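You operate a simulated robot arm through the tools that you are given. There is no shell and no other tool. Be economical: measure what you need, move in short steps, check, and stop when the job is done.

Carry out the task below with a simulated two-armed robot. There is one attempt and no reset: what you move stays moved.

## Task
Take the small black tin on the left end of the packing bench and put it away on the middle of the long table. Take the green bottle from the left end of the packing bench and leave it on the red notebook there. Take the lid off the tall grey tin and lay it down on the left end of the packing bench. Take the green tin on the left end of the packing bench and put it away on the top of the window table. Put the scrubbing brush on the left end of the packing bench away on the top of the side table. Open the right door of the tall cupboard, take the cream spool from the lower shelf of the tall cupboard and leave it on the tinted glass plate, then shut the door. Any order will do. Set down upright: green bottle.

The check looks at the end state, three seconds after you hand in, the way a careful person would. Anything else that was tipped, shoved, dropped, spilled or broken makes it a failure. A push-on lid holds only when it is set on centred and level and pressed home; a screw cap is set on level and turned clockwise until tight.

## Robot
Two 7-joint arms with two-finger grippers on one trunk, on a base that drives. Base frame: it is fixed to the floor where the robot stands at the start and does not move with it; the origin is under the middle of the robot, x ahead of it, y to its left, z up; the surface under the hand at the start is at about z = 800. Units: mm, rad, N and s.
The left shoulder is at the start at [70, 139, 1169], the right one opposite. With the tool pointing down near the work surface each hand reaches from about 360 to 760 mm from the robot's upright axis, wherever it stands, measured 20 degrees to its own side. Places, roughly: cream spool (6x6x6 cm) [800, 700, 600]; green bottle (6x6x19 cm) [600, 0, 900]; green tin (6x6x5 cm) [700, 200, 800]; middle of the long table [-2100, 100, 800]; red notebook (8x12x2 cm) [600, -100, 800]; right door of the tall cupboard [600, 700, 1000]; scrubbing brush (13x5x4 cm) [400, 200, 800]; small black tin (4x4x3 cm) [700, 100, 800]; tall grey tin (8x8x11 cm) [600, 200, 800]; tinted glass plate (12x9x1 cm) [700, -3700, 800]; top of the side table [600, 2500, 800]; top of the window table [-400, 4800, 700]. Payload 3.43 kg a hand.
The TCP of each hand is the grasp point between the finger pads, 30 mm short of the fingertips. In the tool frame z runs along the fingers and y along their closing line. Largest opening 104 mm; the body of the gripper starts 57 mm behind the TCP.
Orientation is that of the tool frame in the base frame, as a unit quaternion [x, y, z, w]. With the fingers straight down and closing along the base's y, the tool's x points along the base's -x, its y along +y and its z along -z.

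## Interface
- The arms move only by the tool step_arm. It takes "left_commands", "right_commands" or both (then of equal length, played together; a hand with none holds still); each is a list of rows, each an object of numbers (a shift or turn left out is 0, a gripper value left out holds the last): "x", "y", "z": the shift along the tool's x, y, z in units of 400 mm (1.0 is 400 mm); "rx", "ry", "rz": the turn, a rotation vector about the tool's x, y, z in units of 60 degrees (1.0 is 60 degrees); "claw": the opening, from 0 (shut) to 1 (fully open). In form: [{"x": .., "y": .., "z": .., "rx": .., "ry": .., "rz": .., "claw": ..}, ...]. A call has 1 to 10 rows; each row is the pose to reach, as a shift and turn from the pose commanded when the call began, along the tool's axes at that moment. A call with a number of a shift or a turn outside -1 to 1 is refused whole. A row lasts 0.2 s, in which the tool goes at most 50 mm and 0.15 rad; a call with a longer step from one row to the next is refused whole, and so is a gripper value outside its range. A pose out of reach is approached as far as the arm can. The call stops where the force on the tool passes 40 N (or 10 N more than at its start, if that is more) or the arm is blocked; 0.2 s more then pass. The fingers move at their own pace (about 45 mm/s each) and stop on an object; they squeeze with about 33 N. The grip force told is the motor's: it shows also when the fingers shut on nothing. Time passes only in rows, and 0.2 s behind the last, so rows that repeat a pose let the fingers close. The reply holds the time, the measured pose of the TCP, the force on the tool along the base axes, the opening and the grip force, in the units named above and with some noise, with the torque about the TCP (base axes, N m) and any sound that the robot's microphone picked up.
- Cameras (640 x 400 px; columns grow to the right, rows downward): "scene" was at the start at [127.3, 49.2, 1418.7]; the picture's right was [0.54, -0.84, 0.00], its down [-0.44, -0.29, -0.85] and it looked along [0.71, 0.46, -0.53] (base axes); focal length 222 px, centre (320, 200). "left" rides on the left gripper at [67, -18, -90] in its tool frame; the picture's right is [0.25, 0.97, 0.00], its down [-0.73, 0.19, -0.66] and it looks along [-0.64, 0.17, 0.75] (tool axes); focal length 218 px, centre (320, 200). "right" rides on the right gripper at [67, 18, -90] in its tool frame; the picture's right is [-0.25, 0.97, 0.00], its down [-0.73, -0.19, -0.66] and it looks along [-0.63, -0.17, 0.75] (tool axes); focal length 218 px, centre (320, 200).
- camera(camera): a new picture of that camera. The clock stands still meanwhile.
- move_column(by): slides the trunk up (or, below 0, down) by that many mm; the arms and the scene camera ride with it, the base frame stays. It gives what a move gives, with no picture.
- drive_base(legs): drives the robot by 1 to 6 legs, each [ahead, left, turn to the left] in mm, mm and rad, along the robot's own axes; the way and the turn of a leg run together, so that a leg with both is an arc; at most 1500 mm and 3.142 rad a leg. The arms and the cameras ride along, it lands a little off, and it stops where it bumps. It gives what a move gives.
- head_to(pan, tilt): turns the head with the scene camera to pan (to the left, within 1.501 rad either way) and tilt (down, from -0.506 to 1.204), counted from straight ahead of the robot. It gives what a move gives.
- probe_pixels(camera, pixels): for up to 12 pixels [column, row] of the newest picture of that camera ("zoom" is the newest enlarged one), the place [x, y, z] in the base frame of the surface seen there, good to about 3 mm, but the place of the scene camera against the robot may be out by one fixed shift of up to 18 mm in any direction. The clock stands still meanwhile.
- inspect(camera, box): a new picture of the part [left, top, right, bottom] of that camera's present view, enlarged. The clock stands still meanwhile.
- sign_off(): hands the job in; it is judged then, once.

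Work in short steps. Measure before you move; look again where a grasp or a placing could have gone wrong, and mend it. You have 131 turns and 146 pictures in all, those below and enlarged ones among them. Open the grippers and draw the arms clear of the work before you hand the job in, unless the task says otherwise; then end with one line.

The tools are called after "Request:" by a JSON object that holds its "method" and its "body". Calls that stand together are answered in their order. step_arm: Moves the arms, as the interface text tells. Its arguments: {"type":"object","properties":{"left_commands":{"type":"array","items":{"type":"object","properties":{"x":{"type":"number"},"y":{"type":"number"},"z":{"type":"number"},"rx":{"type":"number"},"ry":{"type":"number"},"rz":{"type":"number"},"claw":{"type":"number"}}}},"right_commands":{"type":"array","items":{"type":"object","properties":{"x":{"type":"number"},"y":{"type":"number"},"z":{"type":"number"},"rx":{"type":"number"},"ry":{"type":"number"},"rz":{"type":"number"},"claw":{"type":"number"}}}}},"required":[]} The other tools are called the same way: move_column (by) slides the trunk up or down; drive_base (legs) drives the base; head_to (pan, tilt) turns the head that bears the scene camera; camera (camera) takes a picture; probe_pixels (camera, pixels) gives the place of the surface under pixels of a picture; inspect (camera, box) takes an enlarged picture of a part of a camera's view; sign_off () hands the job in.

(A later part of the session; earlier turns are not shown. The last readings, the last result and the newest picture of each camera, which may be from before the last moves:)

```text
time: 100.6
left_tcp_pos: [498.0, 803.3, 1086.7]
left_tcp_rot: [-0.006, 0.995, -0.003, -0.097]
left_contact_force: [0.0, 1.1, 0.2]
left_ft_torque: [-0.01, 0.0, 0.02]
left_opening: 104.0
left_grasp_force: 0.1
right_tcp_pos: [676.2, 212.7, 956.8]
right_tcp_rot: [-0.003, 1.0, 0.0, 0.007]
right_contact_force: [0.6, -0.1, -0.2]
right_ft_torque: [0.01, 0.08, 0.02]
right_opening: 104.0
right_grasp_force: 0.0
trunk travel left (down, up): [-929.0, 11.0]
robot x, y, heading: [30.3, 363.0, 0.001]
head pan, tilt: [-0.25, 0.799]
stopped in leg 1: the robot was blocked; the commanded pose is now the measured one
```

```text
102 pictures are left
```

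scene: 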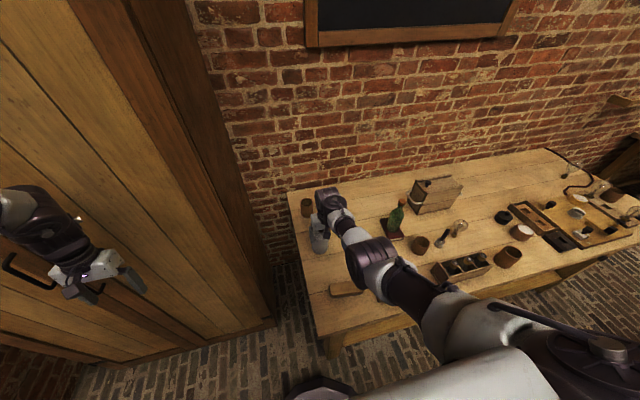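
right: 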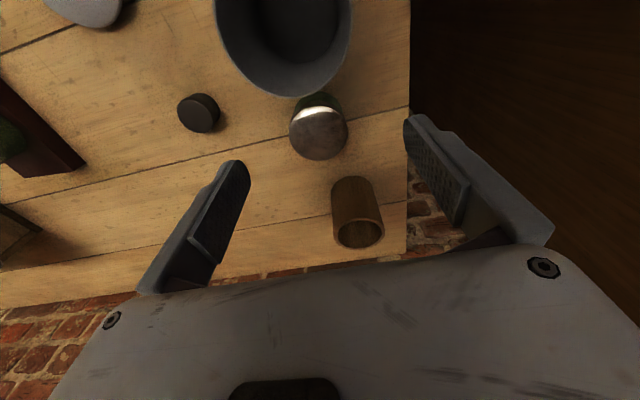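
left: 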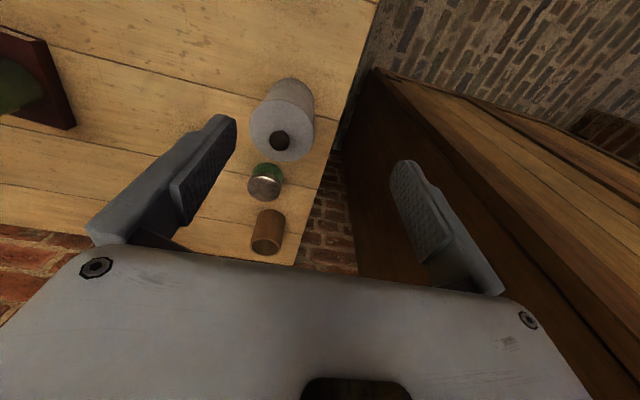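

Stopped at x≈30 (something blocked). Check the left hand vs cupboard and probe the green tin.

Request:
{"method": "probe_pixels", "body": {"camera": "right", "pixels": [[318, 135], [295, 130], [345, 130], [318, 157], [318, 108], [284, 60], [240, 70], [345, 40], [200, 112], [358, 235], [290, 90]]}}

Request:
{"method": "head_to", "body": {"pan": 0.5, "tilt": 0.75}}

Request:
{"method": "camera", "body": {"camera": "scene"}}

Request:
{"method": "camera", "body": {"camera": "left"}}

```text
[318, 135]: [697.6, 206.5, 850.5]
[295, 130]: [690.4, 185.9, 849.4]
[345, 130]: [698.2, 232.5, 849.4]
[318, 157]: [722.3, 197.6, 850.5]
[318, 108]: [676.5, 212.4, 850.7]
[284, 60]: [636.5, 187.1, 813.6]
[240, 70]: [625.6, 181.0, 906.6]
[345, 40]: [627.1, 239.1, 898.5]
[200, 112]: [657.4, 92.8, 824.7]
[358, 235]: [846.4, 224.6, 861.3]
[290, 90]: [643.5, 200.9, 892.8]
```

```text
time: 101.7
left_tcp_pos: [498.1, 803.3, 1086.4]
left_tcp_rot: [-0.005, 0.995, -0.003, -0.096]
left_contact_force: [0.6, 0.5, 0.1]
left_ft_torque: [-0.03, 0.0, 0.01]
left_opening: 104.1
left_grasp_force: 0.0
right_tcp_pos: [675.7, 213.6, 958.7]
right_tcp_rot: [-0.003, 1.0, -0.001, 0.008]
right_contact_force: [0.7, 0.5, 0.1]
right_ft_torque: [0.01, -0.03, -0.04]
right_opening: 104.2
right_grasp_force: 0.1
trunk travel left (down, up): [-929.0, 11.0]
robot x, y, heading: [30.1, 366.4, 0.004]
head pan, tilt: [0.499, 0.75]
```

```text
101 pictures are left
```

scene: 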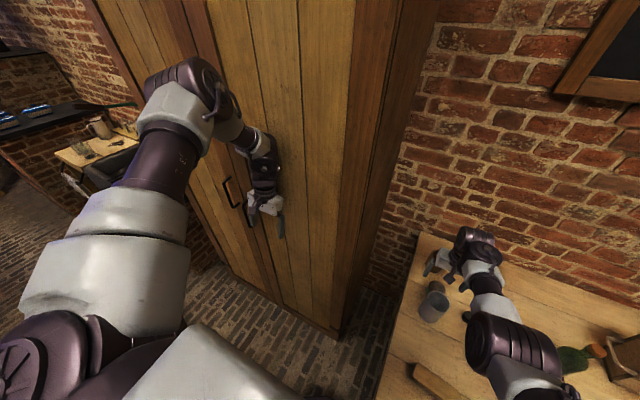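

```text
100 pictures are left
```

left: 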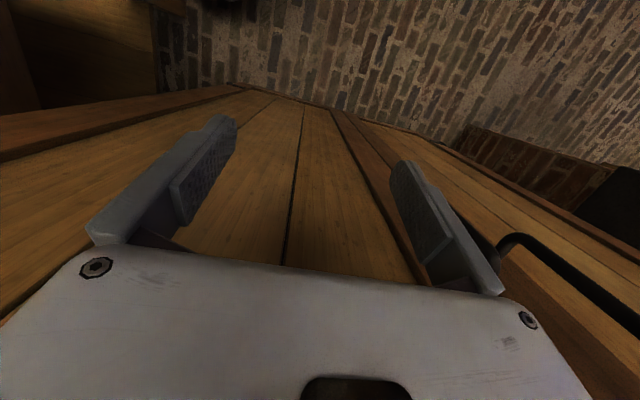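

The left wrist likely touched the cupboard. Retract the left 100 mm, and set the right over the green tin centre (698,208) at z≈985, levelled.

Request:
{"method": "step_arm", "body": {"left_commands": [{"x": 0.1}, {"x": 0.2}, {"x": 0.3}, {"x": 0.3}], "right_commands": [{"x": -0.02, "y": -0.008, "z": -0.05, "ry": 0.015}, {"x": -0.04, "y": -0.012, "z": -0.067, "ry": 0.015}, {"x": -0.055, "y": -0.012, "z": -0.067, "ry": 0.015}, {"x": -0.055, "y": -0.012, "z": -0.067, "ry": 0.015}]}}

Request:
{"method": "camera", "body": {"camera": "right"}}

```text
time: 102.7
left_tcp_pos: [388.6, 802.2, 1106.5]
left_tcp_rot: [-0.004, 0.995, -0.004, -0.099]
left_contact_force: [0.4, 0.1, 0.0]
left_ft_torque: [-0.01, 0.01, 0.0]
left_opening: 103.9
left_grasp_force: 0.1
right_tcp_pos: [702.9, 208.5, 982.2]
right_tcp_rot: [-0.003, 1.0, -0.001, -0.004]
right_contact_force: [-0.1, -0.6, 0.0]
right_ft_torque: [0.03, 0.02, -0.02]
right_opening: 104.1
right_grasp_force: 0.1
trunk travel left (down, up): [-929.0, 11.0]
robot x, y, heading: [32.2, 366.5, -0.002]
head pan, tilt: [0.499, 0.75]
```

```text
99 pictures are left
```

right: 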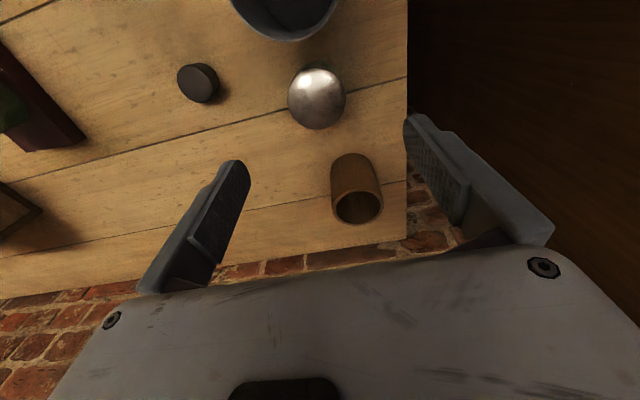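

Re-probe the green tin rim for its centre before descending.

Request:
{"method": "probe_pixels", "body": {"camera": "right", "pixels": [[291, 98], [343, 98], [317, 72], [317, 124], [317, 98]]}}

Request:
{"method": "move_column", "body": {"by": -75}}

Request:
{"method": "camera", "body": {"camera": "right"}}

```text
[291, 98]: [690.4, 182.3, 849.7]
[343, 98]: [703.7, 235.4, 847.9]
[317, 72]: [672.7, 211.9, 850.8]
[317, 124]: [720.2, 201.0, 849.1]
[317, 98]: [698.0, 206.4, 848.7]
```

```text
time: 103.8
left_tcp_pos: [387.1, 801.8, 1032.5]
left_tcp_rot: [-0.004, 0.995, -0.006, -0.098]
left_contact_force: [0.1, 0.2, 0.3]
left_ft_torque: [0.03, -0.02, -0.03]
left_opening: 104.1
left_grasp_force: 0.1
right_tcp_pos: [700.7, 208.8, 907.5]
right_tcp_rot: [-0.002, 1.0, -0.002, -0.003]
right_contact_force: [-0.1, -0.8, 0.3]
right_ft_torque: [-0.04, 0.01, 0.02]
right_opening: 103.8
right_grasp_force: 0.1
trunk travel left (down, up): [-854.0, 86.0]
robot x, y, heading: [29.0, 366.9, 0.001]
head pan, tilt: [0.499, 0.75]
```

```text
98 pictures are left
```

right: 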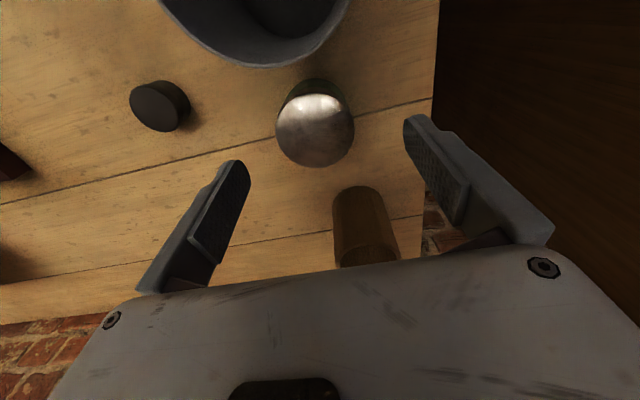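

Centre (697,208); TCP x 701 is fine. Descend by column to TCP z≈842 (keeps the camera above the grey tin rim), then close.

Request:
{"method": "move_column", "body": {"by": -66}}

Request:
{"method": "step_arm", "body": {"right_commands": [{"claw": 0.3}, {"claw": 0.3}, {"claw": 0.3}, {"claw": 0.3}, {"claw": 0.2}]}}

Request:
{"method": "camera", "body": {"camera": "right"}}

```text
time: 104.8
left_tcp_pos: [385.7, 801.0, 966.7]
left_tcp_rot: [-0.005, 0.995, -0.004, -0.098]
left_contact_force: [-0.2, 0.2, 0.6]
left_ft_torque: [0.0, -0.01, -0.01]
left_opening: 103.9
left_grasp_force: 0.1
right_tcp_pos: [701.4, 208.5, 842.2]
right_tcp_rot: [-0.003, 1.0, -0.002, -0.003]
right_contact_force: [-0.1, -0.2, 0.4]
right_ft_torque: [0.0, 0.02, -0.01]
right_opening: 104.1
right_grasp_force: 0.0
trunk travel left (down, up): [-788.0, 152.0]
robot x, y, heading: [31.8, 364.6, 0.007]
head pan, tilt: [0.499, 0.75]
```

```text
time: 106.0
left_tcp_pos: [386.3, 801.8, 965.1]
left_tcp_rot: [-0.005, 0.995, -0.005, -0.099]
left_contact_force: [-0.7, 0.6, -0.1]
left_ft_torque: [0.0, 0.03, 0.02]
left_opening: 104.0
left_grasp_force: 0.1
right_tcp_pos: [702.2, 209.4, 842.3]
right_tcp_rot: [-0.003, 1.0, -0.002, -0.003]
right_contact_force: [0.4, -0.3, -1.0]
right_ft_torque: [0.03, 0.0, -0.04]
right_opening: 56.2
right_grasp_force: 33.1
trunk travel left (down, up): [-788.0, 152.0]
robot x, y, heading: [29.5, 363.6, 0.002]
head pan, tilt: [0.499, 0.75]
```

```text
97 pictures are left
```

right: 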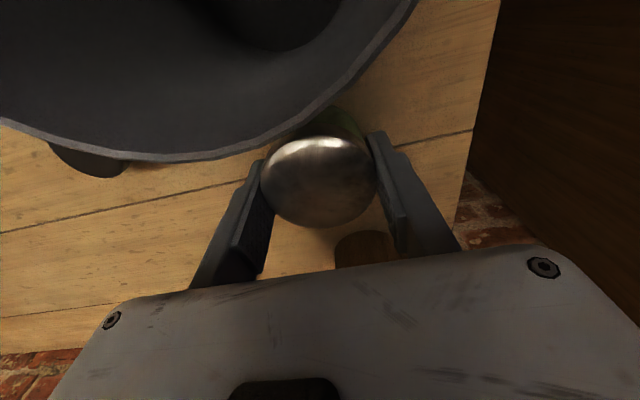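

Gripped (56 mm). Raise the column 15 mm and check the whole tin comes along.

Request:
{"method": "move_column", "body": {"by": 15}}

Request:
{"method": "inspect", "body": {"camera": "right", "box": [220, 80, 420, 260]}}

```text
time: 106.7
left_tcp_pos: [387.0, 801.6, 981.2]
left_tcp_rot: [-0.005, 0.995, -0.005, -0.098]
left_contact_force: [-0.3, 0.0, 0.6]
left_ft_torque: [0.01, -0.01, -0.03]
left_opening: 104.1
left_grasp_force: 0.1
right_tcp_pos: [702.2, 209.1, 856.9]
right_tcp_rot: [-0.002, 1.0, -0.002, -0.001]
right_contact_force: [-0.1, -0.1, -0.8]
right_ft_torque: [0.0, 0.02, -0.02]
right_opening: 56.6
right_grasp_force: 32.9
trunk travel left (down, up): [-803.0, 137.0]
robot x, y, heading: [31.6, 365.1, -0.002]
head pan, tilt: [0.499, 0.75]
```

```text
2.22 times, centred on (320, 170) of right
```

zoom: 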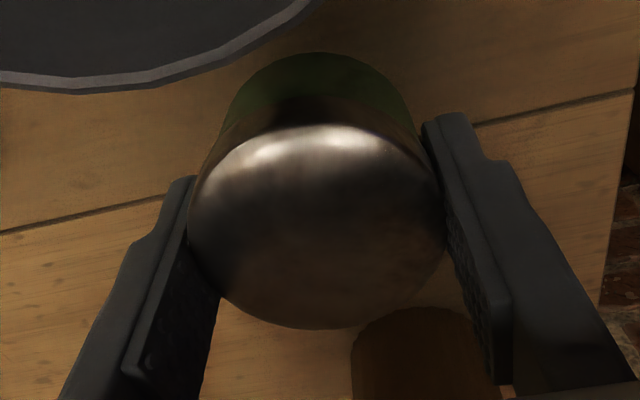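

Whole tin is held. Raise 110 mm, back off 800 mm, turn left to face +y and look ahead.

Request:
{"method": "move_column", "body": {"by": 110}}

Request:
{"method": "drive_base", "body": {"legs": [[-800, 0, 0], [0, 0, 1.571]]}}

Request:
{"method": "head_to", "body": {"pan": 0.0, "tilt": 0.3}}

Request:
{"method": "camera", "body": {"camera": "scene"}}

```text
time: 108.1
left_tcp_pos: [386.3, 801.3, 1090.1]
left_tcp_rot: [-0.005, 0.995, -0.005, -0.099]
left_contact_force: [0.1, 0.1, -0.6]
left_ft_torque: [0.02, -0.02, -0.01]
left_opening: 104.0
left_grasp_force: 0.0
right_tcp_pos: [702.7, 209.4, 966.6]
right_tcp_rot: [-0.003, 1.0, -0.002, -0.004]
right_contact_force: [0.3, -0.7, -0.1]
right_ft_torque: [0.0, 0.03, 0.0]
right_opening: 56.5
right_grasp_force: 33.2
trunk travel left (down, up): [-913.0, 27.0]
robot x, y, heading: [28.0, 364.1, 0.005]
head pan, tilt: [0.499, 0.75]
```

```text
time: 112.4
left_tcp_pos: [-404.4, 798.4, 1091.1]
left_tcp_rot: [-0.004, 0.995, -0.005, -0.097]
left_contact_force: [0.7, 0.0, 0.0]
left_ft_torque: [0.05, -0.02, -0.02]
left_opening: 103.9
left_grasp_force: 0.1
right_tcp_pos: [-89.4, 204.7, 968.6]
right_tcp_rot: [-0.003, 1.0, -0.002, -0.002]
right_contact_force: [0.1, -0.7, -1.7]
right_ft_torque: [0.04, 0.0, 0.02]
right_opening: 56.5
right_grasp_force: 32.8
trunk travel left (down, up): [-913.0, 27.0]
robot x, y, heading: [-757.7, 363.9, 0.001]
head pan, tilt: [0.499, 0.75]
stopped in leg 1: the robot was blocked; the commanded pose is now the measured one
```

```text
time: 113.3
left_tcp_pos: [-401.0, 798.5, 1090.4]
left_tcp_rot: [-0.005, 0.995, -0.004, -0.098]
left_contact_force: [1.0, 0.0, -0.4]
left_ft_torque: [0.02, 0.03, -0.03]
left_opening: 104.0
left_grasp_force: 0.1
right_tcp_pos: [-87.9, 205.6, 965.6]
right_tcp_rot: [-0.002, 1.0, -0.001, -0.004]
right_contact_force: [-0.4, -0.8, -1.1]
right_ft_torque: [0.02, -0.02, 0.02]
right_opening: 56.3
right_grasp_force: 33.0
trunk travel left (down, up): [-913.0, 27.0]
robot x, y, heading: [-761.0, 365.1, 0.001]
head pan, tilt: [0.0, 0.3]
```

```text
95 pictures are left
```

scene: 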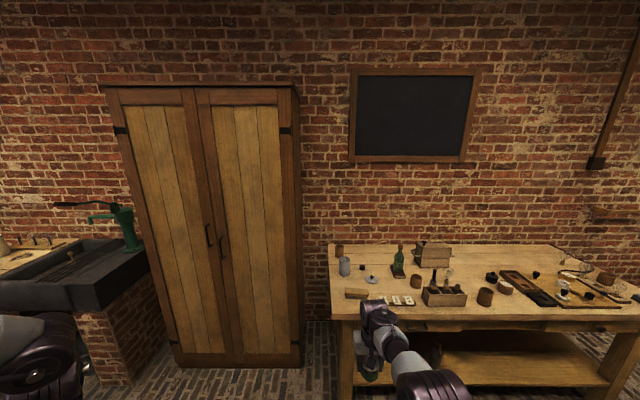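

Something behind blocked at x≈-760. Move 60 mm ahead and look left and right with the head before turning.

Request:
{"method": "drive_base", "body": {"legs": [[60, 0, 0]]}}

Request:
{"method": "head_to", "body": {"pan": 1.5, "tilt": 0.45}}

Request:
{"method": "camera", "body": {"camera": "scene"}}

Request:
{"method": "head_to", "body": {"pan": -1.5, "tilt": 0.6}}

Request:
{"method": "camera", "body": {"camera": "scene"}}

```text
time: 114.3
left_tcp_pos: [-352.7, 798.9, 1094.0]
left_tcp_rot: [-0.005, 0.995, -0.005, -0.095]
left_contact_force: [-1.4, 0.5, 0.6]
left_ft_torque: [-0.01, -0.07, 0.02]
left_opening: 104.2
left_grasp_force: 0.1
right_tcp_pos: [-37.7, 207.1, 972.3]
right_tcp_rot: [-0.003, 1.0, -0.002, 0.001]
right_contact_force: [-1.2, -0.1, -1.1]
right_ft_torque: [-0.02, -0.05, -0.01]
right_opening: 56.3
right_grasp_force: 32.9
trunk travel left (down, up): [-913.0, 27.0]
robot x, y, heading: [-701.1, 366.7, 0.008]
head pan, tilt: [0.0, 0.3]
```

```text
time: 115.9
left_tcp_pos: [-342.2, 799.3, 1089.7]
left_tcp_rot: [-0.005, 0.995, -0.005, -0.099]
left_contact_force: [0.0, 0.3, -0.4]
left_ft_torque: [0.0, 0.04, 0.02]
left_opening: 104.1
left_grasp_force: 0.1
right_tcp_pos: [-29.5, 206.4, 965.7]
right_tcp_rot: [-0.003, 1.0, -0.002, -0.005]
right_contact_force: [0.3, -1.2, -1.4]
right_ft_torque: [-0.02, 0.03, 0.0]
right_opening: 56.1
right_grasp_force: 33.3
trunk travel left (down, up): [-913.0, 27.0]
robot x, y, heading: [-699.4, 368.3, 0.0]
head pan, tilt: [1.499, 0.45]
```

```text
94 pictures are left
```

scene: 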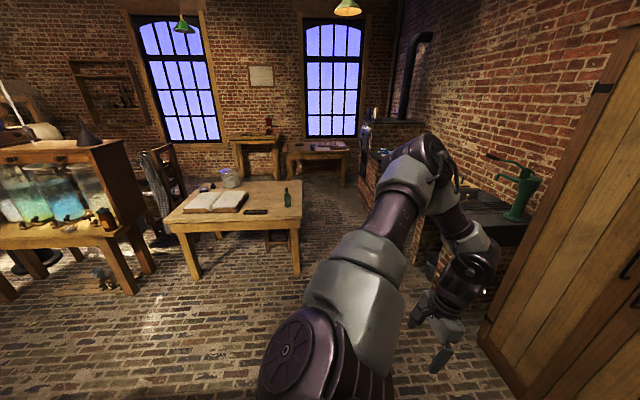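

```text
time: 118.5
left_tcp_pos: [-344.7, 799.5, 1091.2]
left_tcp_rot: [-0.005, 0.995, -0.005, -0.098]
left_contact_force: [-0.7, -0.9, -0.1]
left_ft_torque: [0.0, -0.01, 0.01]
left_opening: 103.8
left_grasp_force: 0.0
right_tcp_pos: [-29.2, 206.7, 966.2]
right_tcp_rot: [-0.003, 1.0, -0.001, -0.003]
right_contact_force: [0.0, -0.7, -1.3]
right_ft_torque: [-0.01, -0.01, -0.01]
right_opening: 56.1
right_grasp_force: 33.4
trunk travel left (down, up): [-913.0, 27.0]
robot x, y, heading: [-698.2, 364.3, 0.002]
head pan, tilt: [-1.499, 0.6]
```

```text
93 pictures are left
```

scene: 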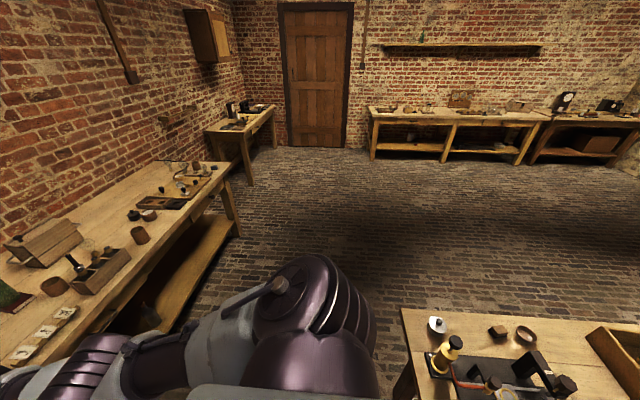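

Left: a table with a book stands in the way at (240,210); the window table seems to be at (318,150). Probe the map points (first from the right-hand picture: the long table's near corner).

Request:
{"method": "probe_pixels", "body": {"camera": "scene", "pixels": [[402, 312], [420, 380], [640, 318], [500, 312], [205, 132], [276, 108], [240, 215], [372, 110]]}}

Request:
{"method": "head_to", "body": {"pan": 1.5, "tilt": 0.3}}

Request:
{"method": "camera", "body": {"camera": "scene"}}

```text
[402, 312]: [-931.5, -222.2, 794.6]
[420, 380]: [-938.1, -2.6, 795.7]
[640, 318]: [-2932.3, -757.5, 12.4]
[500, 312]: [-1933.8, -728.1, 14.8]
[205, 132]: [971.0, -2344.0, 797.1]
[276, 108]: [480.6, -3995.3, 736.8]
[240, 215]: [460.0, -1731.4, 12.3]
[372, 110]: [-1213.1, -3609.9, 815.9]
```

```text
time: 121.1
left_tcp_pos: [-344.5, 798.5, 1091.4]
left_tcp_rot: [-0.005, 0.995, -0.005, -0.098]
left_contact_force: [0.4, 0.0, -0.1]
left_ft_torque: [-0.02, 0.02, -0.02]
left_opening: 104.0
left_grasp_force: 0.0
right_tcp_pos: [-29.1, 207.3, 965.9]
right_tcp_rot: [-0.003, 1.0, -0.002, -0.003]
right_contact_force: [0.2, 0.5, -0.1]
right_ft_torque: [0.0, 0.01, -0.02]
right_opening: 56.1
right_grasp_force: 33.2
trunk travel left (down, up): [-913.0, 27.0]
robot x, y, heading: [-696.9, 363.2, -0.004]
head pan, tilt: [1.499, 0.3]
```

```text
92 pictures are left
```

scene: 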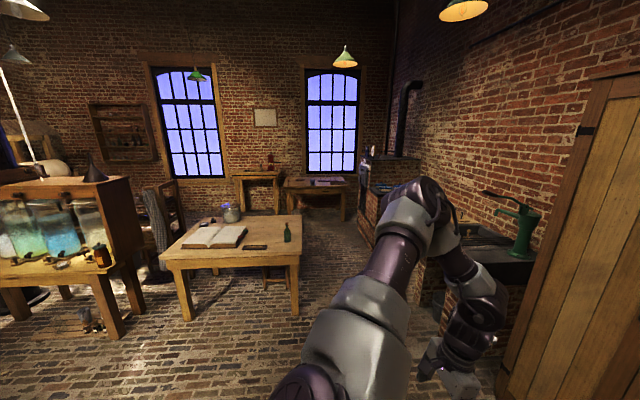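

Probe the window table, book table corners and open floor.

Request:
{"method": "probe_pixels", "body": {"camera": "scene", "pixels": [[320, 184], [345, 180], [290, 183], [287, 190], [348, 188], [300, 217], [300, 252], [182, 320], [298, 314], [330, 280], [375, 222], [195, 213]]}}

Request:
{"method": "inspect", "body": {"camera": "scene", "box": [230, 150, 430, 270]}}

```text
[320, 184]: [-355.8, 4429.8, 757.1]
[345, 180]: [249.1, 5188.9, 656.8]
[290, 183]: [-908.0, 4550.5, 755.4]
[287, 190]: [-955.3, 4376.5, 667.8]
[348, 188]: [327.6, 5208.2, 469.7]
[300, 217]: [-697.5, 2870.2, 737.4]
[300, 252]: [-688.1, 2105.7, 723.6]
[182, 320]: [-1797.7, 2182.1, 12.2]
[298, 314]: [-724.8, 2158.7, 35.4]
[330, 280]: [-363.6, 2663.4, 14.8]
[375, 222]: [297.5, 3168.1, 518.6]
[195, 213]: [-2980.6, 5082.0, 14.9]
```

```text
3.20 times, centred on (330, 210) of scene
```

zoom: 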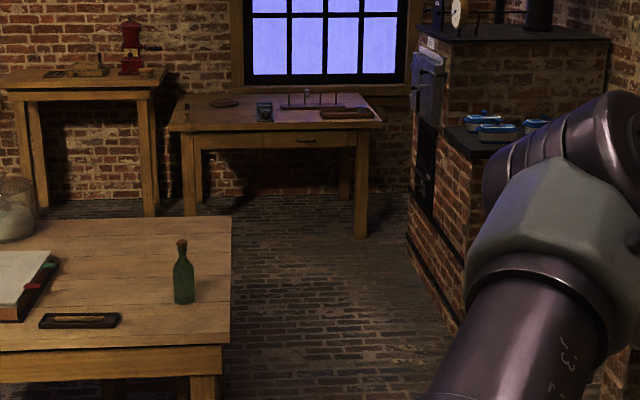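

Window table top z≈755, front edge y≈4376; passage between book table (x<-690) and stove (x>297). Drive: 400 ahead, turn left, then 3000 mm along +y.

Request:
{"method": "drive_base", "body": {"legs": [[420, 0, 0], [0, 0, 1.571], [1500, 0, 0], [1400, 0, 0]]}}

Request:
{"method": "head_to", "body": {"pan": 0.0, "tilt": 0.45}}

Request:
{"method": "camera", "body": {"camera": "scene"}}

```text
time: 141.3
left_tcp_pos: [-760.6, 3638.3, 1090.7]
left_tcp_rot: [0.711, -0.696, 0.073, 0.065]
left_contact_force: [0.7, 0.1, 0.6]
left_ft_torque: [0.03, 0.0, -0.01]
left_opening: 103.9
left_grasp_force: 0.1
right_tcp_pos: [-172.4, 3959.6, 966.3]
right_tcp_rot: [0.713, -0.701, 0.003, 0.002]
right_contact_force: [-0.2, 0.5, -1.1]
right_ft_torque: [-0.01, 0.01, 0.04]
right_opening: 55.5
right_grasp_force: 32.7
trunk travel left (down, up): [-913.0, 27.0]
robot x, y, heading: [-325.8, 3286.9, 1.585]
head pan, tilt: [1.499, 0.3]
```

```text
time: 142.9
left_tcp_pos: [-760.6, 3638.7, 1090.6]
left_tcp_rot: [0.711, -0.696, 0.073, 0.066]
left_contact_force: [-0.9, -0.2, -0.4]
left_ft_torque: [0.0, 0.04, -0.01]
left_opening: 103.9
left_grasp_force: 0.0
right_tcp_pos: [-172.5, 3960.7, 966.0]
right_tcp_rot: [0.713, -0.701, 0.004, 0.002]
right_contact_force: [-1.0, -0.3, -0.9]
right_ft_torque: [-0.01, -0.02, 0.01]
right_opening: 55.4
right_grasp_force: 33.6
trunk travel left (down, up): [-913.0, 27.0]
robot x, y, heading: [-321.4, 3286.6, 1.586]
head pan, tilt: [0.0, 0.45]
```

```text
90 pictures are left
```

scene: 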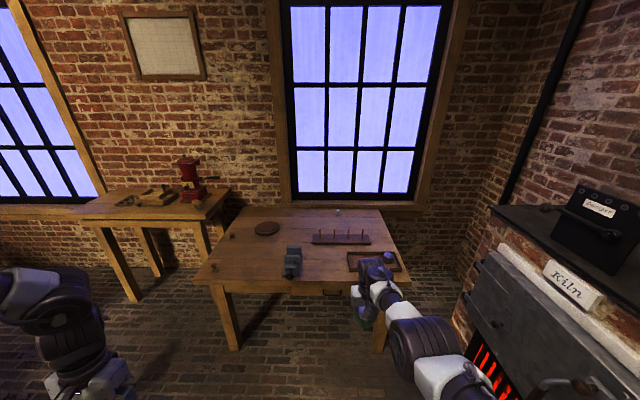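

Probe the window table's top: edges, the vise-like thing at (291,260), disc (267,228), and a free patch at (335,265) / (250,265).

Request:
{"method": "probe_pixels", "body": {"camera": "scene", "pixels": [[200, 278], [400, 270], [250, 265], [322, 265], [335, 258], [291, 250], [267, 228], [313, 243], [350, 260], [330, 278], [300, 275], [231, 238]]}}

Request:
{"method": "inspect", "body": {"camera": "scene", "box": [190, 190, 420, 330]}}

```text
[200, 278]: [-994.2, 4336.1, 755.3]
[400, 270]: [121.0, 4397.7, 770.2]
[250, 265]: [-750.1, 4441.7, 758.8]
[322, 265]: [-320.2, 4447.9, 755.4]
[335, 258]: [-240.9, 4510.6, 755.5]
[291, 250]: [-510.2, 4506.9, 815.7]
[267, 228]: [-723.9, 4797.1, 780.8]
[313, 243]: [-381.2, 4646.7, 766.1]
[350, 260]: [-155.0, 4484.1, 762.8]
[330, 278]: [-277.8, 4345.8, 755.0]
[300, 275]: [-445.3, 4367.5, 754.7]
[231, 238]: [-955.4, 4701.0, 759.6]
```

```text
2.78 times, centred on (305, 260) of scene
```

zoom: 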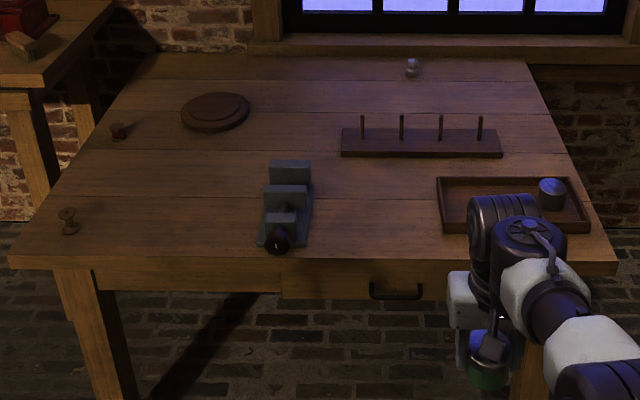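

Choose the free spot (-320,4470) between vise (≈-510) and tray (≈-190). Drive there with hand high, then look down.

Request:
{"method": "drive_base", "body": {"legs": [[512, 140, -0.015]]}}

Request:
{"method": "camera", "body": {"camera": "right"}}

```text
time: 146.0
left_tcp_pos: [-904.2, 4153.1, 1090.8]
left_tcp_rot: [0.709, -0.698, 0.074, 0.066]
left_contact_force: [-0.3, -0.3, 0.3]
left_ft_torque: [-0.01, 0.0, -0.01]
left_opening: 103.9
left_grasp_force: 0.0
right_tcp_pos: [-314.7, 4474.0, 965.9]
right_tcp_rot: [0.712, -0.702, 0.003, 0.002]
right_contact_force: [-0.7, 0.9, -0.2]
right_ft_torque: [0.0, 0.02, -0.02]
right_opening: 55.5
right_grasp_force: 33.3
trunk travel left (down, up): [-913.0, 27.0]
robot x, y, heading: [-469.4, 3804.5, 1.579]
head pan, tilt: [0.0, 0.45]
```

```text
88 pictures are left
```

right: 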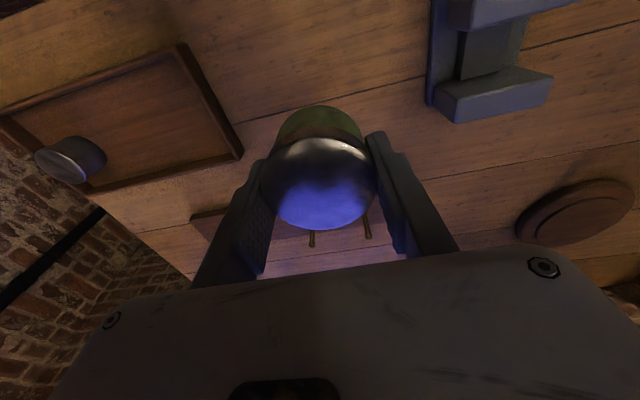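

Clear beneath. Probe the table height near and neighbour edges.

Request:
{"method": "probe_pixels", "body": {"camera": "right", "pixels": [[320, 80], [260, 150], [400, 130], [238, 148], [430, 95], [310, 235], [205, 215]]}}

```text
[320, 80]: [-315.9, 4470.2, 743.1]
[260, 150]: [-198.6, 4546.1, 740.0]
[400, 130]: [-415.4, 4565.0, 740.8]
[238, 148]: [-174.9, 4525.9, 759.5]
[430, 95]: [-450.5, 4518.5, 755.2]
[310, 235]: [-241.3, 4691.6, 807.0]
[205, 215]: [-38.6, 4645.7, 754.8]
```

Table z≈741; tin bottom is 42 mm under the TCP. Lower the column 180 mm, then creep down.

Request:
{"method": "move_column", "body": {"by": -179}}

Request:
{"method": "step_arm", "body": {"right_commands": [{"z": 0.004}, {"z": 0.008}, {"z": 0.0095}, {"z": 0.0095}]}}

```text
time: 148.0
left_tcp_pos: [-904.1, 4154.5, 910.7]
left_tcp_rot: [0.709, -0.698, 0.074, 0.067]
left_contact_force: [0.1, 0.4, 0.0]
left_ft_torque: [0.0, 0.0, -0.02]
left_opening: 104.1
left_grasp_force: 0.1
right_tcp_pos: [-314.5, 4474.4, 788.5]
right_tcp_rot: [0.712, -0.702, 0.004, 0.001]
right_contact_force: [0.6, 1.0, -0.5]
right_ft_torque: [0.0, 0.01, -0.03]
right_opening: 55.3
right_grasp_force: 33.2
trunk travel left (down, up): [-734.0, 206.0]
robot x, y, heading: [-467.2, 3802.3, 1.575]
head pan, tilt: [0.0, 0.45]
```

```text
time: 149.0
left_tcp_pos: [-904.7, 4155.0, 912.0]
left_tcp_rot: [0.709, -0.698, 0.074, 0.066]
left_contact_force: [0.2, 0.8, -0.4]
left_ft_torque: [-0.02, 0.02, 0.0]
left_opening: 103.8
left_grasp_force: 0.0
right_tcp_pos: [-315.0, 4473.4, 783.2]
right_tcp_rot: [0.712, -0.702, 0.004, 0.001]
right_contact_force: [-0.4, -0.1, -1.0]
right_ft_torque: [0.01, -0.02, 0.02]
right_opening: 55.5
right_grasp_force: 33.4
trunk travel left (down, up): [-734.0, 206.0]
robot x, y, heading: [-464.5, 3805.6, 1.578]
head pan, tilt: [0.0, 0.45]
```

Request:
{"method": "step_arm", "body": {"right_commands": [{"z": 0.005}, {"z": 0.01}, {"z": 0.01}]}}

```text
time: 149.8
left_tcp_pos: [-904.5, 4154.5, 912.4]
left_tcp_rot: [0.709, -0.698, 0.073, 0.066]
left_contact_force: [-0.9, 0.4, 0.0]
left_ft_torque: [0.02, -0.02, 0.01]
left_opening: 103.7
left_grasp_force: 0.0
right_tcp_pos: [-316.0, 4474.1, 781.1]
right_tcp_rot: [0.711, -0.703, 0.003, -0.001]
right_contact_force: [0.3, 0.5, 6.8]
right_ft_torque: [-0.07, 0.17, -0.04]
right_opening: 55.3
right_grasp_force: 32.8
trunk travel left (down, up): [-734.0, 206.0]
robot x, y, heading: [-464.5, 3804.9, 1.58]
head pan, tilt: [0.0, 0.45]
```

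Contact (+6.8 N). Open, raise the column and check.

Request:
{"method": "step_arm", "body": {"right_commands": [{"z": -0.002, "claw": 0.7}, {"z": -0.002, "claw": 1}, {"z": -0.002, "claw": 1}, {"z": -0.002, "claw": 1}]}}

Request:
{"method": "move_column", "body": {"by": 170}}

Request:
{"method": "camera", "body": {"camera": "right"}}

```text
time: 150.8
left_tcp_pos: [-904.5, 4155.4, 911.6]
left_tcp_rot: [0.71, -0.698, 0.073, 0.065]
left_contact_force: [-0.5, 0.2, 0.9]
left_ft_torque: [0.01, -0.05, 0.04]
left_opening: 103.8
left_grasp_force: 0.0
right_tcp_pos: [-315.1, 4475.6, 779.3]
right_tcp_rot: [0.712, -0.702, 0.003, 0.001]
right_contact_force: [-0.4, -0.5, 0.3]
right_ft_torque: [0.03, 0.01, 0.02]
right_opening: 104.1
right_grasp_force: 0.0
trunk travel left (down, up): [-734.0, 206.0]
robot x, y, heading: [-466.2, 3803.0, 1.586]
head pan, tilt: [0.0, 0.45]
```

```text
time: 152.7
left_tcp_pos: [-904.3, 4155.4, 1081.6]
left_tcp_rot: [0.709, -0.698, 0.074, 0.067]
left_contact_force: [0.3, -0.5, 0.0]
left_ft_torque: [0.01, 0.0, 0.0]
left_opening: 104.1
left_grasp_force: 0.1
right_tcp_pos: [-314.1, 4475.6, 950.8]
right_tcp_rot: [0.712, -0.702, 0.004, 0.001]
right_contact_force: [0.6, -0.3, -0.5]
right_ft_torque: [-0.03, 0.01, -0.01]
right_opening: 104.1
right_grasp_force: 0.1
trunk travel left (down, up): [-904.0, 36.0]
robot x, y, heading: [-466.8, 3805.7, 1.582]
head pan, tilt: [0.0, 0.45]
```

```text
87 pictures are left
```

right: 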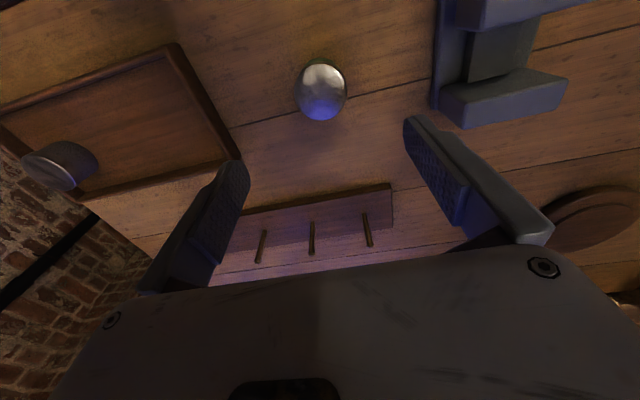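

Green tin stands well. Drive back to the bench and turn to face it, hand arriving over the brush.

Request:
{"method": "drive_base", "body": {"legs": [[-600, -110, 0], [-1450, 0, 0], [-1430, 0, 0], [0, 0, -1.582]]}}

Request:
{"method": "step_arm", "body": {"right_commands": [{"rz": -0.14}, {"rz": -0.28}, {"rz": -0.42}, {"rz": -0.56}, {"rz": -0.7}, {"rz": -0.84}, {"rz": -0.98}]}}

Request:
{"method": "camera", "body": {"camera": "right"}}

```text
time: 173.6
left_tcp_pos: [125.6, 777.4, 1081.2]
left_tcp_rot: [-0.014, 0.995, -0.006, -0.098]
left_contact_force: [-0.5, 0.3, -0.4]
left_ft_torque: [0.0, 0.01, 0.02]
left_opening: 103.9
left_grasp_force: 0.0
right_tcp_pos: [450.4, 189.8, 950.0]
right_tcp_rot: [-0.011, 1.0, -0.001, -0.003]
right_contact_force: [0.5, 0.0, 0.8]
right_ft_torque: [0.01, 0.0, -0.05]
right_opening: 104.1
right_grasp_force: 0.0
trunk travel left (down, up): [-904.0, 36.0]
robot x, y, heading: [-223.4, 337.5, 0.016]
head pan, tilt: [0.0, 0.45]
```

```text
time: 175.2
left_tcp_pos: [125.9, 778.5, 1081.8]
left_tcp_rot: [-0.013, 0.995, -0.005, -0.099]
left_contact_force: [0.2, -0.2, 0.8]
left_ft_torque: [-0.02, 0.03, 0.0]
left_opening: 103.9
left_grasp_force: 0.1
right_tcp_pos: [450.8, 190.2, 949.6]
right_tcp_rot: [-0.502, 0.865, 0.0, -0.004]
right_contact_force: [0.4, 0.0, 0.8]
right_ft_torque: [-0.02, -0.01, 0.0]
right_opening: 103.8
right_grasp_force: 0.0
trunk travel left (down, up): [-904.0, 36.0]
robot x, y, heading: [-218.3, 335.2, 0.016]
head pan, tilt: [0.0, 0.45]
```

```text
86 pictures are left
```

right: 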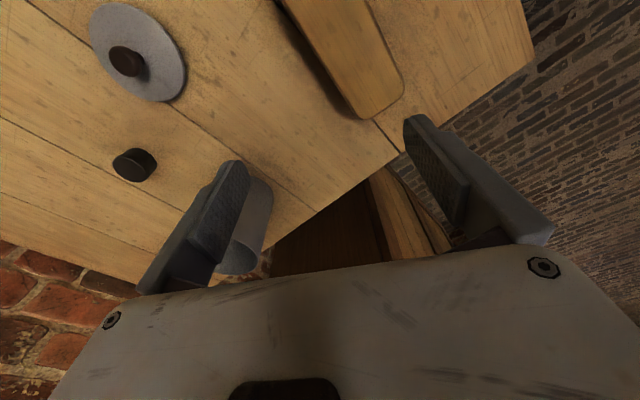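

Before the brush, restore the grey tin now that the hand can close along x: turn to 180° and drive so the hand is above the tin (605,212).

Request:
{"method": "drive_base", "body": {"legs": [[156, 31, -0.016]]}}

Request:
{"method": "step_arm", "body": {"right_commands": [{"rz": -0.14}, {"rz": -0.28}, {"rz": -0.42}, {"rz": -0.5}, {"rz": -0.5}]}}

Request:
{"method": "camera", "body": {"camera": "right"}}

```text
time: 176.6
left_tcp_pos: [287.0, 803.7, 1082.8]
left_tcp_rot: [-0.006, 0.995, -0.005, -0.098]
left_contact_force: [0.6, 0.5, -0.1]
left_ft_torque: [-0.02, -0.02, 0.01]
left_opening: 103.7
left_grasp_force: 0.0
right_tcp_pos: [603.0, 211.5, 952.8]
right_tcp_rot: [-0.494, 0.869, 0.001, -0.003]
right_contact_force: [-0.5, -0.1, -0.6]
right_ft_torque: [-0.04, 0.0, -0.01]
right_opening: 104.0
right_grasp_force: 0.1
trunk travel left (down, up): [-904.0, 36.0]
robot x, y, heading: [-63.3, 367.2, 0.005]
head pan, tilt: [0.0, 0.45]
```

```text
time: 177.8
left_tcp_pos: [288.7, 804.0, 1082.7]
left_tcp_rot: [-0.004, 0.995, -0.005, -0.098]
left_contact_force: [-0.6, -0.4, -0.7]
left_ft_torque: [-0.05, -0.06, -0.01]
left_opening: 104.1
left_grasp_force: 0.0
right_tcp_pos: [605.1, 212.1, 951.2]
right_tcp_rot: [-0.703, 0.712, 0.001, -0.004]
right_contact_force: [-0.8, -0.5, -0.3]
right_ft_torque: [-0.04, 0.03, 0.0]
right_opening: 104.2
right_grasp_force: 0.0
trunk travel left (down, up): [-904.0, 36.0]
robot x, y, heading: [-65.3, 371.1, -0.0]
head pan, tilt: [0.0, 0.45]
```

```text
85 pictures are left
```

right: 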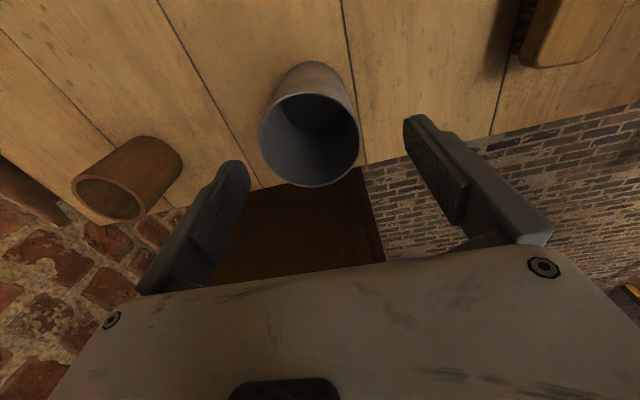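

Probe the tin's rim for its centre.

Request:
{"method": "probe_pixels", "body": {"camera": "right", "pixels": [[261, 140], [358, 135], [300, 94], [318, 184], [310, 75]]}}

```text
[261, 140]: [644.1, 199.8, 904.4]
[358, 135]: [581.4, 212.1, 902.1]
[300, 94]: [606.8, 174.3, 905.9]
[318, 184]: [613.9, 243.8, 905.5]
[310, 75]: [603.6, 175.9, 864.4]
```

Tin centre now ≈(609,210); it stood at ≈(562,222). Centre on it, descend to z≈853, and close.

Request:
{"method": "step_arm", "body": {"right_commands": [{"x": 0.005, "y": -0.01}, {"x": 0.005, "y": -0.01}]}}

Request:
{"method": "move_column", "body": {"by": -98}}

Request:
{"method": "step_arm", "body": {"right_commands": [{"claw": 0.65}, {"claw": 0.65}, {"claw": 0.65}, {"claw": 0.65}]}}

```text
time: 178.4
left_tcp_pos: [289.4, 804.5, 1080.6]
left_tcp_rot: [-0.005, 0.995, -0.005, -0.099]
left_contact_force: [0.9, -0.1, -0.1]
left_ft_torque: [-0.01, 0.0, -0.01]
left_opening: 104.1
left_grasp_force: 0.1
right_tcp_pos: [605.4, 210.2, 952.2]
right_tcp_rot: [-0.701, 0.713, 0.001, -0.003]
right_contact_force: [0.0, -0.6, -1.7]
right_ft_torque: [-0.01, -0.03, 0.02]
right_opening: 104.0
right_grasp_force: 0.1
right hand out of reach, approached as far as the arm can: row 1, 2
trunk travel left (down, up): [-904.0, 36.0]
robot x, y, heading: [-60.5, 370.6, 0.007]
head pan, tilt: [0.0, 0.45]
```

```text
time: 179.7
left_tcp_pos: [289.7, 804.8, 983.1]
left_tcp_rot: [-0.005, 0.995, -0.005, -0.099]
left_contact_force: [0.6, -0.1, -0.3]
left_ft_torque: [-0.01, 0.01, -0.02]
left_opening: 104.2
left_grasp_force: 0.2
right_tcp_pos: [605.3, 209.7, 854.9]
right_tcp_rot: [-0.702, 0.712, 0.002, -0.004]
right_contact_force: [0.1, 0.3, -0.6]
right_ft_torque: [-0.01, -0.03, -0.02]
right_opening: 104.0
right_grasp_force: 0.0
trunk travel left (down, up): [-806.0, 134.0]
robot x, y, heading: [-65.0, 370.1, -0.002]
head pan, tilt: [0.0, 0.45]
```

```text
time: 180.7
left_tcp_pos: [289.6, 803.7, 983.3]
left_tcp_rot: [-0.006, 0.995, -0.006, -0.099]
left_contact_force: [-0.2, 0.7, 0.2]
left_ft_torque: [-0.04, -0.03, 0.0]
left_opening: 104.2
left_grasp_force: 0.0
right_tcp_pos: [606.5, 210.6, 854.7]
right_tcp_rot: [-0.703, 0.711, 0.001, -0.003]
right_contact_force: [-0.3, -0.1, 0.4]
right_ft_torque: [-0.01, -0.06, 0.0]
right_opening: 68.4
right_grasp_force: 1.0
trunk travel left (down, up): [-806.0, 134.0]
robot x, y, heading: [-66.1, 366.8, 0.003]
head pan, tilt: [0.0, 0.45]
```

Fingers just touch the tin all round. Grip and slide it (-46,+12).

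Request:
{"method": "step_arm", "body": {"right_commands": [{"claw": 0.55}, {"claw": 0.55}, {"x": -0.006, "y": 0.03, "claw": 0.55}, {"x": -0.012, "y": 0.055, "claw": 0.55}, {"x": -0.018, "y": 0.08, "claw": 0.55}, {"x": -0.024, "y": 0.1, "claw": 0.55}, {"x": -0.03, "y": 0.115, "claw": 0.55}, {"x": -0.03, "y": 0.115, "claw": 0.55}]}}

Request:
{"method": "camera", "body": {"camera": "right"}}

```text
time: 182.5
left_tcp_pos: [289.0, 804.7, 983.7]
left_tcp_rot: [-0.006, 0.995, -0.005, -0.099]
left_contact_force: [0.3, 0.7, 0.1]
left_ft_torque: [0.0, 0.0, 0.0]
left_opening: 104.0
left_grasp_force: 0.1
right_tcp_pos: [559.5, 222.1, 854.3]
right_tcp_rot: [-0.702, 0.712, 0.001, -0.004]
right_contact_force: [0.1, 0.1, 0.1]
right_ft_torque: [-0.02, -0.01, -0.01]
right_opening: 67.8
right_grasp_force: 32.9
right hand out of reach, approached as far as the arm can: row 3, 4
trunk travel left (down, up): [-806.0, 134.0]
robot x, y, heading: [-65.6, 368.8, 0.004]
head pan, tilt: [0.0, 0.45]
```

```text
84 pictures are left
```

right: 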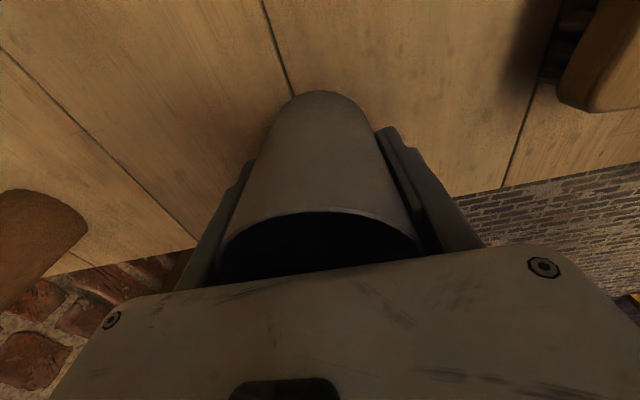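

Tin is back at ≈(560,222). Release, raise, then drive to the brush and align with its 16° slant.

Request:
{"method": "step_arm", "body": {"right_commands": [{"claw": 0.9}, {"claw": 1}, {"claw": 1}, {"claw": 1}]}}

Request:
{"method": "move_column", "body": {"by": 105}}

Request:
{"method": "drive_base", "body": {"legs": [[-159, -55, 0]]}}

Request:
{"method": "step_arm", "body": {"right_commands": [{"rz": 0.14}, {"rz": 0.275}, {"rz": 0.275}]}}

Request:
{"method": "camera", "body": {"camera": "right"}}

```text
time: 183.5
left_tcp_pos: [290.7, 804.3, 984.0]
left_tcp_rot: [-0.004, 0.995, -0.005, -0.1]
left_contact_force: [-0.3, -0.2, -0.7]
left_ft_torque: [-0.02, -0.05, 0.01]
left_opening: 103.9
left_grasp_force: 0.1
right_tcp_pos: [559.5, 222.4, 853.4]
right_tcp_rot: [-0.702, 0.712, 0.001, -0.003]
right_contact_force: [-0.7, 0.4, -0.7]
right_ft_torque: [0.04, -0.01, -0.02]
right_opening: 104.2
right_grasp_force: 0.1
trunk travel left (down, up): [-806.0, 134.0]
robot x, y, heading: [-63.0, 368.4, 0.001]
head pan, tilt: [0.0, 0.45]
```

```text
time: 184.9
left_tcp_pos: [289.9, 804.4, 1088.0]
left_tcp_rot: [-0.004, 0.995, -0.005, -0.099]
left_contact_force: [0.0, 0.5, -0.1]
left_ft_torque: [-0.03, 0.0, 0.01]
left_opening: 104.1
left_grasp_force: 0.0
right_tcp_pos: [559.3, 222.4, 960.2]
right_tcp_rot: [-0.702, 0.712, 0.001, -0.004]
right_contact_force: [-0.2, 0.7, -0.5]
right_ft_torque: [0.01, 0.0, -0.01]
right_opening: 103.8
right_grasp_force: 0.1
trunk travel left (down, up): [-911.0, 29.0]
robot x, y, heading: [-64.6, 369.1, 0.005]
head pan, tilt: [0.0, 0.45]
```

```text
time: 186.3
left_tcp_pos: [134.5, 749.3, 1086.5]
left_tcp_rot: [-0.005, 0.995, -0.005, -0.1]
left_contact_force: [0.8, 0.8, 0.0]
left_ft_torque: [-0.02, 0.04, -0.02]
left_opening: 103.7
left_grasp_force: 0.1
right_tcp_pos: [404.4, 166.5, 957.6]
right_tcp_rot: [-0.701, 0.713, 0.003, -0.006]
right_contact_force: [1.1, -0.2, -0.2]
right_ft_torque: [0.01, 0.04, -0.01]
right_opening: 104.2
right_grasp_force: 0.0
trunk travel left (down, up): [-911.0, 29.0]
robot x, y, heading: [-221.9, 316.5, 0.004]
head pan, tilt: [0.0, 0.45]
```

```text
time: 187.2
left_tcp_pos: [130.7, 747.9, 1089.2]
left_tcp_rot: [-0.006, 0.995, -0.005, -0.099]
left_contact_force: [0.8, 0.6, -0.4]
left_ft_torque: [-0.03, -0.01, 0.04]
left_opening: 104.1
left_grasp_force: 0.1
right_tcp_pos: [400.9, 164.9, 959.6]
right_tcp_rot: [-0.591, 0.807, 0.001, -0.003]
right_contact_force: [-0.4, -0.1, 0.4]
right_ft_torque: [-0.04, -0.03, 0.02]
right_opening: 104.0
right_grasp_force: 0.1
trunk travel left (down, up): [-911.0, 29.0]
robot x, y, heading: [-221.6, 314.9, 0.003]
head pan, tilt: [0.0, 0.45]
```

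```text
83 pictures are left
```

right: 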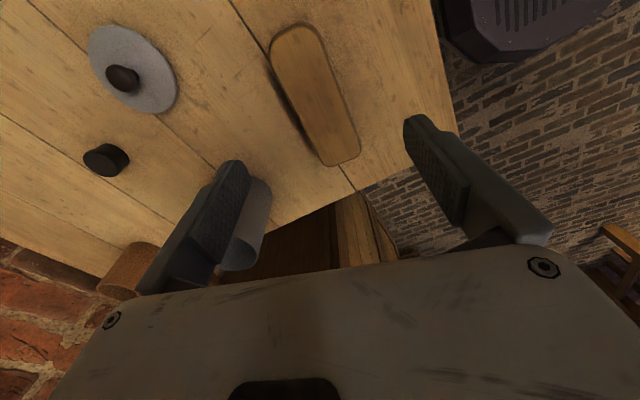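

The brush axis matches the hand's x direction. Probe its ends and width.

Request:
{"method": "probe_pixels", "body": {"camera": "right", "pixels": [[318, 95], [293, 32], [340, 158], [300, 102], [337, 90], [285, 130], [365, 70]]}}

```text
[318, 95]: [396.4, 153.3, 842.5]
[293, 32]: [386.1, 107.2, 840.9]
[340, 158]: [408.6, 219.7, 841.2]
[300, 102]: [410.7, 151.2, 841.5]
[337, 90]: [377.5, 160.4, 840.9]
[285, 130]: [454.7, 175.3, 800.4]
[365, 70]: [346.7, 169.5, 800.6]
```

Centre ≈(397,164); good. Lower the column 121 mm to TCP z≈838 and close.

Request:
{"method": "move_column", "body": {"by": -121}}

Request:
{"method": "step_arm", "body": {"right_commands": [{"claw": 0.25}, {"claw": 0.25}, {"claw": 0.25}, {"claw": 0.25}, {"claw": 0.1}]}}

Request:
{"method": "move_column", "body": {"by": 60}}

Request:
{"method": "camera", "body": {"camera": "right"}}

```text
time: 188.7
left_tcp_pos: [131.4, 748.7, 968.3]
left_tcp_rot: [-0.005, 0.995, -0.005, -0.098]
left_contact_force: [-0.3, -0.4, -0.2]
left_ft_torque: [0.0, -0.01, 0.04]
left_opening: 104.1
left_grasp_force: 0.0
right_tcp_pos: [400.1, 166.9, 840.5]
right_tcp_rot: [-0.592, 0.806, 0.0, -0.002]
right_contact_force: [1.4, -2.1, 8.0]
right_ft_torque: [-0.1, -0.49, -0.08]
right_opening: 103.7
right_grasp_force: 0.0
trunk travel left (down, up): [-790.0, 150.0]
robot x, y, heading: [-222.8, 313.6, 0.003]
head pan, tilt: [0.0, 0.45]
```

```text
time: 189.9
left_tcp_pos: [130.6, 747.6, 968.5]
left_tcp_rot: [-0.004, 0.995, -0.005, -0.099]
left_contact_force: [0.9, 0.4, 0.2]
left_ft_torque: [0.03, 0.01, 0.0]
left_opening: 104.1
left_grasp_force: 0.1
right_tcp_pos: [400.7, 166.3, 839.1]
right_tcp_rot: [-0.592, 0.806, 0.001, -0.005]
right_contact_force: [0.3, -0.3, -0.1]
right_ft_torque: [0.02, 0.02, 0.01]
right_opening: 47.4
right_grasp_force: 32.7
trunk travel left (down, up): [-790.0, 150.0]
robot x, y, heading: [-225.3, 314.8, 0.001]
head pan, tilt: [0.0, 0.45]
```

```text
time: 190.9
left_tcp_pos: [131.5, 748.0, 1027.5]
left_tcp_rot: [-0.005, 0.995, -0.004, -0.099]
left_contact_force: [-0.3, 1.0, 0.3]
left_ft_torque: [-0.02, -0.01, -0.03]
left_opening: 104.1
left_grasp_force: 0.0
right_tcp_pos: [401.0, 166.5, 897.3]
right_tcp_rot: [-0.592, 0.806, 0.001, -0.004]
right_contact_force: [-1.8, -0.7, -0.6]
right_ft_torque: [-0.02, 0.02, 0.02]
right_opening: 47.4
right_grasp_force: 33.3
trunk travel left (down, up): [-850.0, 90.0]
robot x, y, heading: [-225.3, 313.7, -0.001]
head pan, tilt: [0.0, 0.45]
```

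```text
82 pictures are left
```

right: 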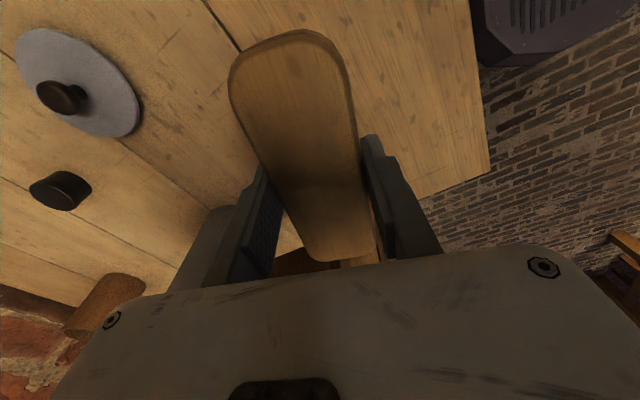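

Brush held. Raise, back off 150 mm and strafe left 1300 mm, then look toward the side table.

Request:
{"method": "move_column", "body": {"by": 80}}

Request:
{"method": "drive_base", "body": {"legs": [[-180, 0, 0], [0, 1300, 0]]}}

Request:
{"method": "head_to", "body": {"pan": 0.5, "tilt": 0.5}}

Request:
{"method": "camera", "body": {"camera": "scene"}}

```text
time: 192.0
left_tcp_pos: [131.7, 747.5, 1107.7]
left_tcp_rot: [-0.004, 0.995, -0.004, -0.099]
left_contact_force: [0.0, -0.9, -0.5]
left_ft_torque: [-0.04, 0.04, 0.0]
left_opening: 103.9
left_grasp_force: 0.1
right_tcp_pos: [401.2, 166.3, 977.4]
right_tcp_rot: [-0.592, 0.806, 0.001, -0.005]
right_contact_force: [-0.1, 1.1, -0.4]
right_ft_torque: [0.0, 0.01, -0.03]
right_opening: 47.2
right_grasp_force: 33.3
trunk travel left (down, up): [-930.0, 10.0]
robot x, y, heading: [-225.2, 310.6, 0.001]
head pan, tilt: [0.0, 0.45]
```

```text
time: 199.8
left_tcp_pos: [-55.4, 2069.7, 1107.5]
left_tcp_rot: [-0.007, 0.995, -0.004, -0.099]
left_contact_force: [0.4, -0.3, -0.4]
left_ft_torque: [-0.03, -0.01, -0.01]
left_opening: 104.0
left_grasp_force: 0.0
right_tcp_pos: [217.3, 1488.5, 977.7]
right_tcp_rot: [-0.593, 0.805, 0.001, -0.004]
right_contact_force: [-0.4, -0.1, -1.0]
right_ft_torque: [-0.01, 0.01, 0.0]
right_opening: 47.3
right_grasp_force: 33.9
trunk travel left (down, up): [-930.0, 10.0]
robot x, y, heading: [-405.5, 1635.7, 0.006]
head pan, tilt: [0.0, 0.45]
```

```text
time: 200.7
left_tcp_pos: [-54.5, 2070.3, 1107.3]
left_tcp_rot: [-0.007, 0.995, -0.005, -0.099]
left_contact_force: [0.2, -0.5, 0.2]
left_ft_torque: [-0.02, -0.04, -0.02]
left_opening: 104.1
left_grasp_force: 0.1
right_tcp_pos: [216.7, 1489.3, 977.8]
right_tcp_rot: [-0.593, 0.805, 0.002, -0.004]
right_contact_force: [-0.3, 0.3, -0.4]
right_ft_torque: [-0.01, -0.04, -0.01]
right_opening: 47.2
right_grasp_force: 32.9
trunk travel left (down, up): [-930.0, 10.0]
robot x, y, heading: [-409.5, 1635.0, 0.001]
head pan, tilt: [0.499, 0.499]
```

```text
81 pictures are left
```

scene: 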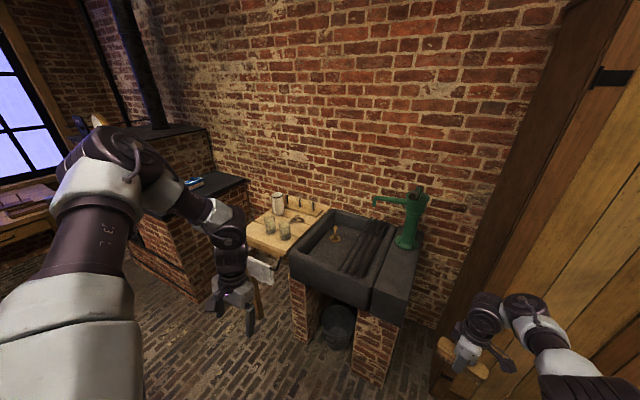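

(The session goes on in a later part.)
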